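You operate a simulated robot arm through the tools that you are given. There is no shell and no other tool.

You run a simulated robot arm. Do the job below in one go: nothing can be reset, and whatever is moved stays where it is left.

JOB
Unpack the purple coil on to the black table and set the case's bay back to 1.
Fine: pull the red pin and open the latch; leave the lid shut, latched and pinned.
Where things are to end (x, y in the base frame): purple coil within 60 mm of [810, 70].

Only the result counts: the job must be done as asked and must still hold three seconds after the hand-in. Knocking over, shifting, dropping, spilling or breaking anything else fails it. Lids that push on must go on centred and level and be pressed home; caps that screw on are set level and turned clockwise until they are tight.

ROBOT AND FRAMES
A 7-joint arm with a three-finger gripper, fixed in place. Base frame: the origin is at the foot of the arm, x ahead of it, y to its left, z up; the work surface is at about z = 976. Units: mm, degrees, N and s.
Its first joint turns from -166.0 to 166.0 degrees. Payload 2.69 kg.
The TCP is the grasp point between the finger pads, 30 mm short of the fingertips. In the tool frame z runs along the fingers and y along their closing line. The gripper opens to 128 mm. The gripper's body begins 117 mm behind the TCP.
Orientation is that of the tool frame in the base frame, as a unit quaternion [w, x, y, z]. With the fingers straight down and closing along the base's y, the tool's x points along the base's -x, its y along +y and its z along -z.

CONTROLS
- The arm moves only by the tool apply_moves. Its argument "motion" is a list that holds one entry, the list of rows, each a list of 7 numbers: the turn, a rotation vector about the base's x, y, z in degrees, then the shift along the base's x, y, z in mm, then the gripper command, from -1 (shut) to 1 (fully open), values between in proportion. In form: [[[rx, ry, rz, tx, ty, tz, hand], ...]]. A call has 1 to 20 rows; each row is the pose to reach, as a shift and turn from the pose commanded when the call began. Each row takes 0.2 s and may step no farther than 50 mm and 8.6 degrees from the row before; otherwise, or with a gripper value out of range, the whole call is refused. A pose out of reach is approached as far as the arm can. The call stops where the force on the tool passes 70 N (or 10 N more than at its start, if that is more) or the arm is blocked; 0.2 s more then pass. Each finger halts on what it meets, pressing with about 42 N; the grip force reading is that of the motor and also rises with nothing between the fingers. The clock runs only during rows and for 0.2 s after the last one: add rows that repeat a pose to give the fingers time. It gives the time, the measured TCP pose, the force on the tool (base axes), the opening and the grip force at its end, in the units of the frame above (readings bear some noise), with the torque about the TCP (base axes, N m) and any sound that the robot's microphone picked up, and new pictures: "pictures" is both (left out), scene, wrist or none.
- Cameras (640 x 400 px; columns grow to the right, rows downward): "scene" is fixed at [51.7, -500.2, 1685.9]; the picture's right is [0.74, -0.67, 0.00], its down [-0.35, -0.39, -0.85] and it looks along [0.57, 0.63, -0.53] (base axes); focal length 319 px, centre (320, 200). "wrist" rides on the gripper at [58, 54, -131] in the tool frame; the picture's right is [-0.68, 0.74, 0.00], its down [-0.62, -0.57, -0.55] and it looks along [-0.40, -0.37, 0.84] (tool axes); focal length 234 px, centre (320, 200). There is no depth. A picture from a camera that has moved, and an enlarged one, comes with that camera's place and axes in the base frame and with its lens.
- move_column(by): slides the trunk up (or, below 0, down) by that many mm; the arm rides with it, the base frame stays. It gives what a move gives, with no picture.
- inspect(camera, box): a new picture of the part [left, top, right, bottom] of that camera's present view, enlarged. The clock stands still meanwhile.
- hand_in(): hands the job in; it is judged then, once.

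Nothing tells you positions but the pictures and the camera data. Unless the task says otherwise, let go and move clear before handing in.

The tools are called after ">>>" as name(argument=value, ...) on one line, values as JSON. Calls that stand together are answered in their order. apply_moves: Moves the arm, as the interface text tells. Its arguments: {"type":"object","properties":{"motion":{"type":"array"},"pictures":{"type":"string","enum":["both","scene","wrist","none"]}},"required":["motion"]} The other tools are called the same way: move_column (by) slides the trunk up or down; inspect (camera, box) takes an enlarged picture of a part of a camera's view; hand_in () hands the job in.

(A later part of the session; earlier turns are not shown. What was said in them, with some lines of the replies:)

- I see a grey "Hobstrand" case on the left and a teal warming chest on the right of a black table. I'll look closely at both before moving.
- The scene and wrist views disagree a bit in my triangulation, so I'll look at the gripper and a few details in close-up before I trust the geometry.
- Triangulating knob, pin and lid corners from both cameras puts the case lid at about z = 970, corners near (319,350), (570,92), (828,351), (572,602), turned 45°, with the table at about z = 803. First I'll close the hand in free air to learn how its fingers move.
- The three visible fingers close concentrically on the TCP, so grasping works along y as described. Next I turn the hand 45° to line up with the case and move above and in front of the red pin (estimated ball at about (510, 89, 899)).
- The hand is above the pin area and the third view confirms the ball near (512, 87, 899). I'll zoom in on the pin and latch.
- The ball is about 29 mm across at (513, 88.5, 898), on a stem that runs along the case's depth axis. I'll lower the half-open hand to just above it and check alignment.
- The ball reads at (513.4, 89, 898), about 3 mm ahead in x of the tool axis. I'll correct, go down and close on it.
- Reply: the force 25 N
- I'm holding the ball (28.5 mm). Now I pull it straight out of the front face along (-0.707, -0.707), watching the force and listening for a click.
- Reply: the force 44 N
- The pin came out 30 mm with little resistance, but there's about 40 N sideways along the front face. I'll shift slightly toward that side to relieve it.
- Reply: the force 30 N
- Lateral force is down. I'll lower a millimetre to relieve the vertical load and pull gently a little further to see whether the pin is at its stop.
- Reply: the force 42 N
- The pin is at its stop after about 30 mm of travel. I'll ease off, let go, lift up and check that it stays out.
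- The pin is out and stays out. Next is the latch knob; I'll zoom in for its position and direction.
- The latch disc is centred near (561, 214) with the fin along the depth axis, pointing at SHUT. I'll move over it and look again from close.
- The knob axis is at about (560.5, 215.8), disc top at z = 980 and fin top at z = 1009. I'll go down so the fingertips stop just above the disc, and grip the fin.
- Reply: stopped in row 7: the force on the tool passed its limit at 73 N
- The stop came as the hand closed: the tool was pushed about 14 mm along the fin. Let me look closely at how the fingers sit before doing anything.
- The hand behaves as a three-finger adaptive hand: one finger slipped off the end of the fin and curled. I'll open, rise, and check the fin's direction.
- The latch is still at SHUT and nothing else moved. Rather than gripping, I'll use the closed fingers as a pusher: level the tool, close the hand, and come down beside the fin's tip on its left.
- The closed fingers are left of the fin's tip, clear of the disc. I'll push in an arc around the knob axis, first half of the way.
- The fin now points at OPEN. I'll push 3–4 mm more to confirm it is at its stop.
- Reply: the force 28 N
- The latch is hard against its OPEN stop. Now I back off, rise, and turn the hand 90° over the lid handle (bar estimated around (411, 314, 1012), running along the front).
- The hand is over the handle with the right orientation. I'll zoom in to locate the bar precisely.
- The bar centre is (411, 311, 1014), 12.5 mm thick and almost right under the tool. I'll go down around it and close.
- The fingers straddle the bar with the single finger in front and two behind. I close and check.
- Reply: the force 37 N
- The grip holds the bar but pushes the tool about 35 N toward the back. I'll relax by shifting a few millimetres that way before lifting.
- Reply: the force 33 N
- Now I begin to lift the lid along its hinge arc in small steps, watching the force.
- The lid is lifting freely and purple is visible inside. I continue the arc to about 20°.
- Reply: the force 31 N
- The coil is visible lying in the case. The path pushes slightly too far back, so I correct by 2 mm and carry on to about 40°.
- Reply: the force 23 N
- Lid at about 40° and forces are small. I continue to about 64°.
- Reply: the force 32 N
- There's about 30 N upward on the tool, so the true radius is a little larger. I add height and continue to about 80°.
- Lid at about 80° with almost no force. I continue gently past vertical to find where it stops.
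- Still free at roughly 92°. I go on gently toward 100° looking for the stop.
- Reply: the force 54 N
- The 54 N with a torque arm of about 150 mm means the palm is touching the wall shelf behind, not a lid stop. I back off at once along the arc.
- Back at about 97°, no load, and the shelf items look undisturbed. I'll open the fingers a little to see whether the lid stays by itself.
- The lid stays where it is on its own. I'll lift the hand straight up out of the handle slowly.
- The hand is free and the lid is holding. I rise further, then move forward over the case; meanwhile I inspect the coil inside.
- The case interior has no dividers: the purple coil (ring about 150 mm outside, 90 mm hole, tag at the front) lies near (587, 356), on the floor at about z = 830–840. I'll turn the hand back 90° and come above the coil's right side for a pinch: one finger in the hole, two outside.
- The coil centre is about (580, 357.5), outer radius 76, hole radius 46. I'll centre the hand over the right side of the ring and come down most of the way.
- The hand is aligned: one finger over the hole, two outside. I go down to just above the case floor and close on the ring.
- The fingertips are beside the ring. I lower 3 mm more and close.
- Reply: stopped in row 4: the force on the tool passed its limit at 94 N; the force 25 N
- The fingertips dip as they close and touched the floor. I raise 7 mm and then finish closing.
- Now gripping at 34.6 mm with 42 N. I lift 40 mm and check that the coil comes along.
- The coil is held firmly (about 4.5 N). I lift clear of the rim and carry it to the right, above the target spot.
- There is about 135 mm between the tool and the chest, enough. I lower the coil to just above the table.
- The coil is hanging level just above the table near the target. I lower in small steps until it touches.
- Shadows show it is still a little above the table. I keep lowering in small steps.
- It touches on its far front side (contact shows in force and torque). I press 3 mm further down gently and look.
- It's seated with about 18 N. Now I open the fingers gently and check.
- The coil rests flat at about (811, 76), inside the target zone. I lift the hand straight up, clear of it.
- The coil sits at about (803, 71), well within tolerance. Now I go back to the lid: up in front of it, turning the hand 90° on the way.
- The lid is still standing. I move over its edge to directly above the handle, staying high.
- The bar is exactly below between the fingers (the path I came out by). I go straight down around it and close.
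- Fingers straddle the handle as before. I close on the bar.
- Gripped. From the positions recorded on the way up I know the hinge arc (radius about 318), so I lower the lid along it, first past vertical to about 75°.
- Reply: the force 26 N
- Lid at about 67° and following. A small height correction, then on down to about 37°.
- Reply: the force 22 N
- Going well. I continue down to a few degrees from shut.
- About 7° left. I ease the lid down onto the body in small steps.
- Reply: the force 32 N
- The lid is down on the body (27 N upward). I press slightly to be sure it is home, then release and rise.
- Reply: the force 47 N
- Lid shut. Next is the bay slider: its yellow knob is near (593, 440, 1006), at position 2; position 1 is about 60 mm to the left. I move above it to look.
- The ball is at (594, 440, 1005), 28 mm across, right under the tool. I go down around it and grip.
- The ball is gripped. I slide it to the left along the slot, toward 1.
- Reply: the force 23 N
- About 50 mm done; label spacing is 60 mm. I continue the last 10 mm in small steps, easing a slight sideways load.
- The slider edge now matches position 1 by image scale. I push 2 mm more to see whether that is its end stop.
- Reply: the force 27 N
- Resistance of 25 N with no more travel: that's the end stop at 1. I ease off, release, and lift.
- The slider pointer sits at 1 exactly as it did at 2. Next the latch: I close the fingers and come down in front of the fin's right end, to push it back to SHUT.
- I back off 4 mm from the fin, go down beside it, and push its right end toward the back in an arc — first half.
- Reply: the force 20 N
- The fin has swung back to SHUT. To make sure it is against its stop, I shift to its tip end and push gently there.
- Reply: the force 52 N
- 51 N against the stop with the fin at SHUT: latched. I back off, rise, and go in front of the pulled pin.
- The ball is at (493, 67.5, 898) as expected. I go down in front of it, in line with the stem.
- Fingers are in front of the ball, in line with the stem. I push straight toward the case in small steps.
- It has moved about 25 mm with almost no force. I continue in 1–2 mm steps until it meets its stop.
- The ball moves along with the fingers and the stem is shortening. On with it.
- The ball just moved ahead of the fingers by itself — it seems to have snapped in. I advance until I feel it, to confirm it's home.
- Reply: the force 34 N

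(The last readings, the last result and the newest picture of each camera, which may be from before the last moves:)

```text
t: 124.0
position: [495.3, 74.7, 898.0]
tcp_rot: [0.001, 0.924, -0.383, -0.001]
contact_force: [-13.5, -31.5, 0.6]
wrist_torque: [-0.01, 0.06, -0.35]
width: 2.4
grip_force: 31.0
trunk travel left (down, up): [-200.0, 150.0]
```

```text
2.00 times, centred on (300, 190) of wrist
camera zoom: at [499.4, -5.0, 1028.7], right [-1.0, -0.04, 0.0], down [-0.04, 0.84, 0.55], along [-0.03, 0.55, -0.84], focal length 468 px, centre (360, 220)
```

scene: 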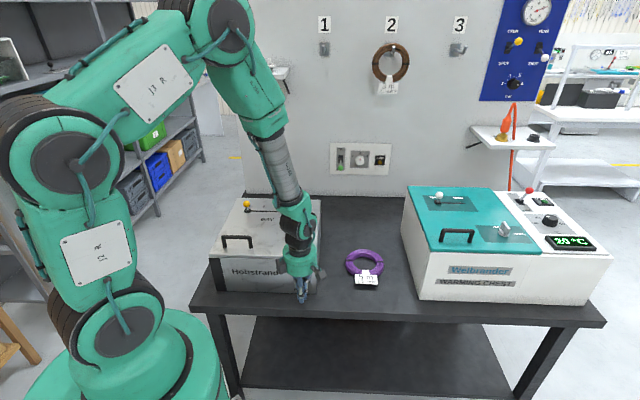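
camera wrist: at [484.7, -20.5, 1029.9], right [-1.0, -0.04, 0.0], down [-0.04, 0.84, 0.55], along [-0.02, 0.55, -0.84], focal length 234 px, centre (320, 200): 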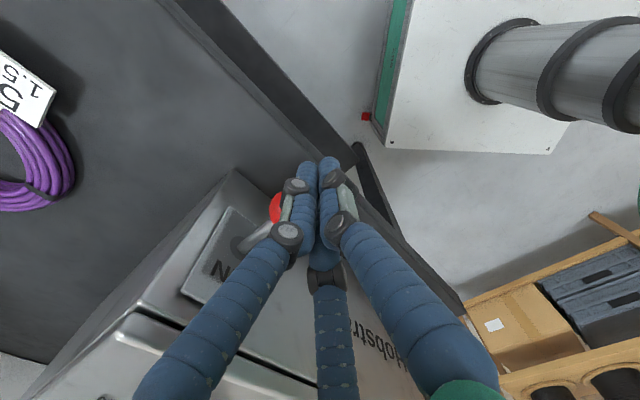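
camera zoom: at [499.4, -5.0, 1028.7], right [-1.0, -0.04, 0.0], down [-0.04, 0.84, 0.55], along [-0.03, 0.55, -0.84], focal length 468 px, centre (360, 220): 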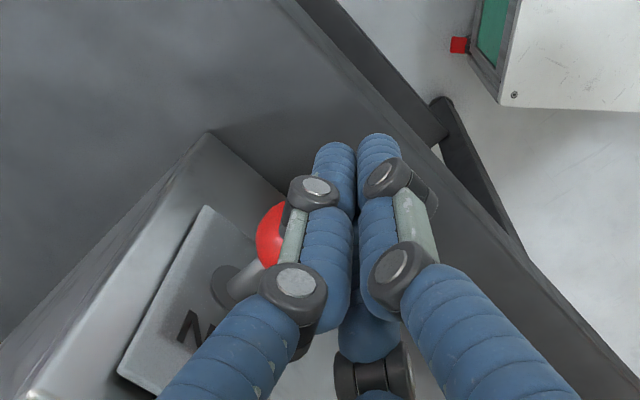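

32 N with no more travel: the pin is home. I back away along the same line, rise and inspect everything.

>>> apply_moves(motion=[[[0, 0, 0, -5, -5, 0, -1], [0, 0, 0, -15, -15, 0, -1], [0, 0, 0, -30, -30, 0, -1], [0, 0, 0, -40, -40, 30, -1], [0, 0, 0, -40, -40, 70, -1], [0, 0, 0, -40, -40, 115, -1], [0, 0, 0, -40, -40, 160, -1], [0, 0, 0, -40, -40, 205, -1], [0, 0, 0, -50, -50, 250, -1], [0, 0, 0, -60, -60, 295, -1], [0, 0, 0, -70, -70, 330, 0], [0, 0, 0, -70, -70, 330, 0]]], pictures="both")

>>> inspect(camera="scene", box=[200, 190, 340, 310])

>>> inspect(camera="scene", box=[330, 220, 410, 300])

```text
t: 126.6
position: [426.9, 5.5, 1231.3]
tcp_rot: [0.0, 0.924, -0.382, 0.0]
contact_force: [-0.2, 0.0, 0.0]
wrist_torque: [0.0, -0.03, -0.02]
width: 64.2
grip_force: 0.1
trunk travel left (down, up): [-200.0, 150.0]
camera wrist: at [430.6, -73.9, 1361.2], right [-1.0, -0.04, 0.0], down [-0.04, 0.84, 0.55], along [-0.02, 0.55, -0.84], focal length 234 px, centre (320, 200)
```

scene: 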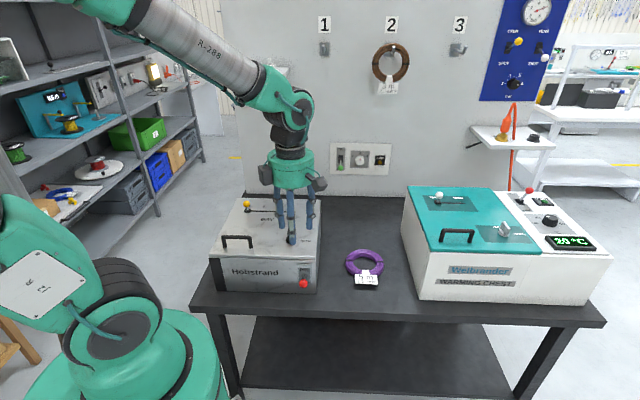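
wrist: 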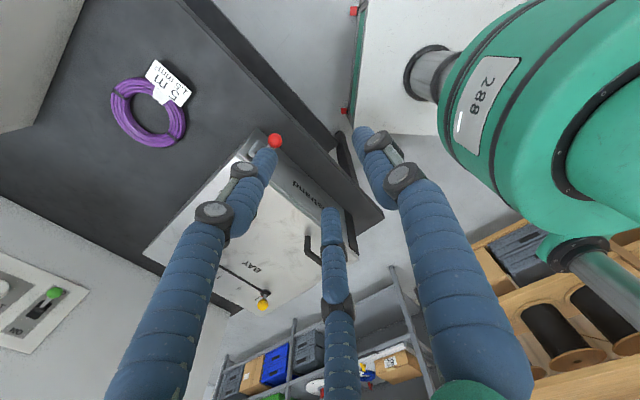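

```text
3.33 times, centred on (270, 250) of scene
camera zoom: at [51.7, -500.2, 1685.9], right [0.74, -0.67, 0.0], down [-0.35, -0.39, -0.85], along [0.57, 0.63, -0.53], focal length 1062 px, centre (487, 33)
```

zoom: 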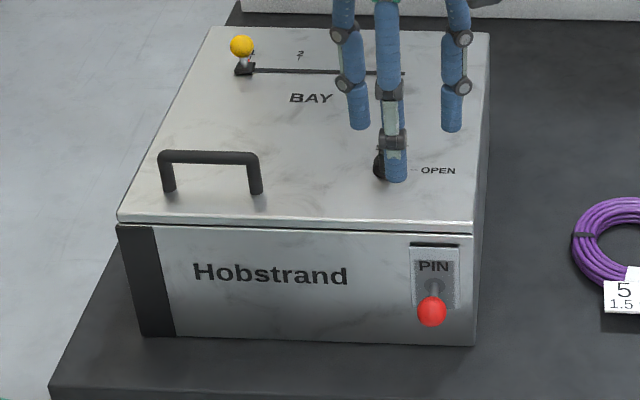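

```text
5.00 times, centred on (370, 260) of scene
camera zoom: at [51.7, -500.2, 1685.9], right [0.74, -0.67, 0.0], down [-0.35, -0.39, -0.85], along [0.57, 0.63, -0.53], focal length 1593 px, centre (70, -100)
```

zoom: 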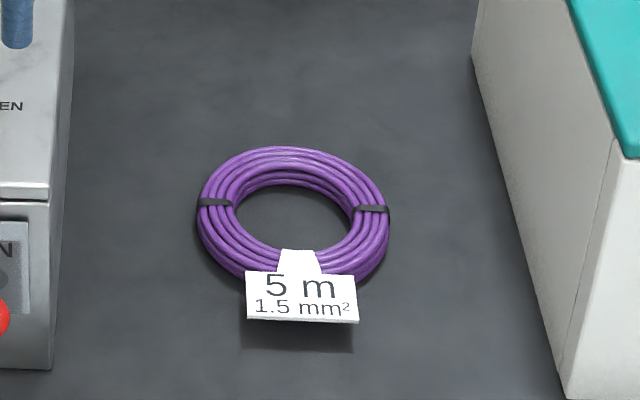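

The pin ball is back at its starting place in the picture, and the case lettering hasn't moved. I rise further so that the latch and everything else can be checked without the hand in the way.

>>> apply_moves(motion=[[[0, 0, 0, 0, 10, 40, 0], [0, 0, 0, 0, 20, 80, 0], [0, 0, 0, 0, 30, 120, 0], [0, 0, 0, 0, 45, 160, 0], [0, 0, 0, 0, 60, 200, 0], [0, 0, 0, 0, 60, 200, 0]]], pictures="both")

>>> inspect(camera="scene", box=[190, 180, 340, 300])

>>> inspect(camera="scene", box=[390, 170, 630, 310])

>>> inspect(camera="scene", box=[200, 40, 330, 120])

```text
t: 128.0
position: [427.7, 66.0, 1428.1]
tcp_rot: [0.0, 0.924, -0.382, -0.001]
contact_force: [0.5, -0.7, 0.0]
wrist_torque: [-0.08, -0.01, 0.01]
width: 64.2
grip_force: 0.1
trunk travel left (down, up): [-200.0, 150.0]
camera wrist: at [431.8, -13.5, 1559.4], right [-1.0, -0.04, 0.0], down [-0.04, 0.84, 0.55], along [-0.02, 0.55, -0.84], focal length 234 px, centre (320, 200)
```

scene: 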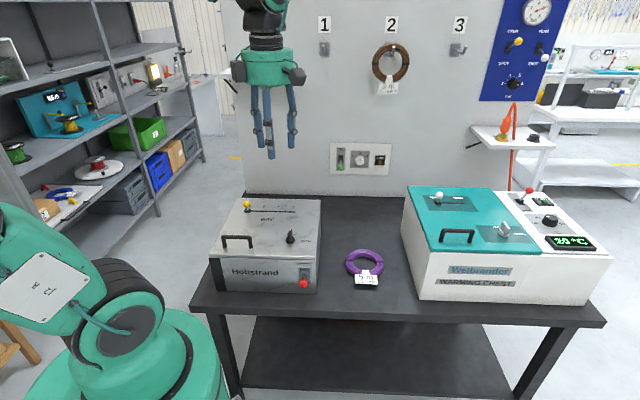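
wrist: 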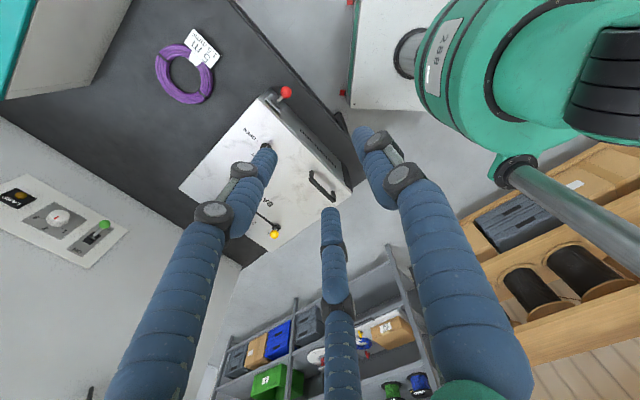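

```text
3.33 times, centred on (265, 240) of scene
camera zoom: at [51.7, -500.2, 1685.9], right [0.74, -0.67, 0.0], down [-0.35, -0.39, -0.85], along [0.57, 0.63, -0.53], focal length 1062 px, centre (503, 67)
```

zoom: 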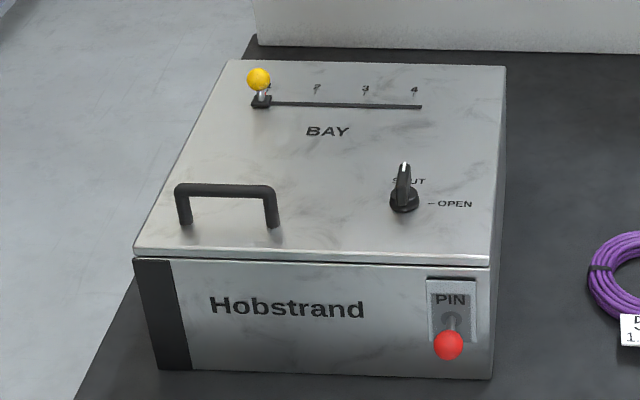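

```text
2.67 times, centred on (510, 240) of scene
camera zoom: at [51.7, -500.2, 1685.9], right [0.74, -0.67, 0.0], down [-0.35, -0.39, -0.85], along [0.57, 0.63, -0.53], focal length 850 px, centre (-187, 93)
```

zoom: 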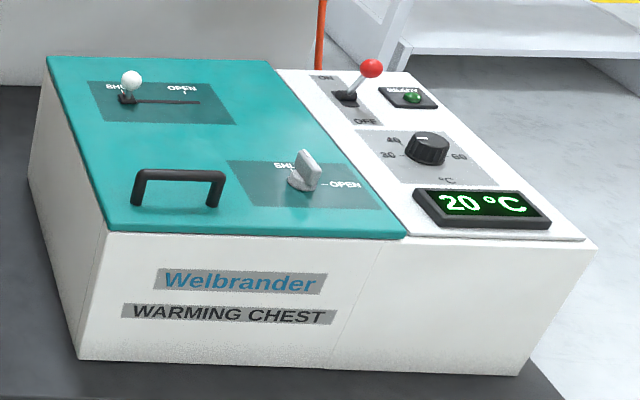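

```text
4.92 times, centred on (265, 80) of scene
camera zoom: at [51.7, -500.2, 1685.9], right [0.74, -0.67, 0.0], down [-0.35, -0.39, -0.85], along [0.57, 0.63, -0.53], focal length 1568 px, centre (591, 791)
```

zoom: 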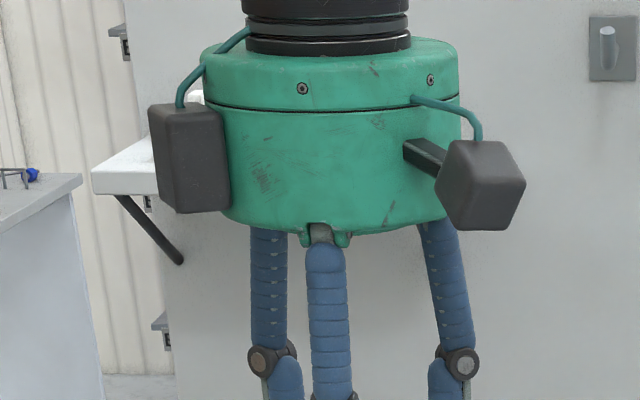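

All as wanted: lid shut, latch at SHUT, pin in, bay at 1, coil on the table. I move the hand aside for a last look at the wall shelf I brushed.

>>> apply_moves(motion=[[[0, 0, 0, 25, -25, 0, 0], [0, 0, 0, 50, -50, 0, 0], [0, 0, 0, 75, -75, 0, 0], [0, 0, 0, 100, -90, 0, 0], [0, 0, 0, 100, -90, 0, 0]]], pictures="scene")

>>> inspect(camera="scene", box=[150, 0, 300, 100])

```text
t: 129.2
position: [528.1, -22.6, 1427.8]
tcp_rot: [-0.001, 0.924, -0.382, 0.0]
contact_force: [0.1, 0.0, 0.2]
wrist_torque: [0.01, 0.07, 0.0]
width: 63.9
grip_force: 0.1
trunk travel left (down, up): [-200.0, 150.0]
```

scene: 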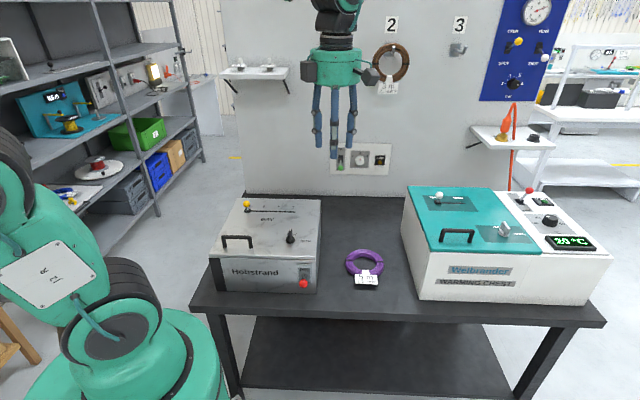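

```text
4.00 times, centred on (225, 50) of scene
camera zoom: at [51.7, -500.2, 1685.9], right [0.74, -0.67, 0.0], down [-0.35, -0.39, -0.85], along [0.57, 0.63, -0.53], focal length 1274 px, centre (700, 800)
```

zoom: 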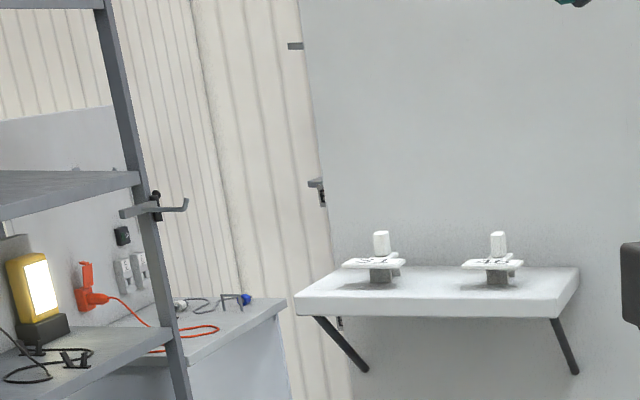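

The shelf and both stands on it look exactly as they did at the start. The coil is at about (803, 71), the lid is shut, latched and pinned, the bay is at 1, and the hand is empty and clear. Handing in.

>>> hand_in()

```text
The job is handed in.
```

The purple coil is on the black table and the case's bay is back at 1. I've handed the job in; no verdict came back.

- **Coil:** it lies flat at about (803, 71), roughly 7 mm from the target by my estimate from the pictures.
- **Case:** the lid is shut, the latch is back against its SHUT stop and the red pin is pushed fully in. Against the first picture, the case has not shifted.
- **Bay slider:** it sits against its end stop at 1, lined up with the mark the same way it was at 2.
- **Contact with the shelf:** while I opened the lid, the palm pressed on the wall shelf behind the case with about 54 N. I backed off at once. In the last close-up, the shelf and the two stands on it look the same as at the start.

The warming chest looks unchanged, and the hand was empty and clear when I handed in.
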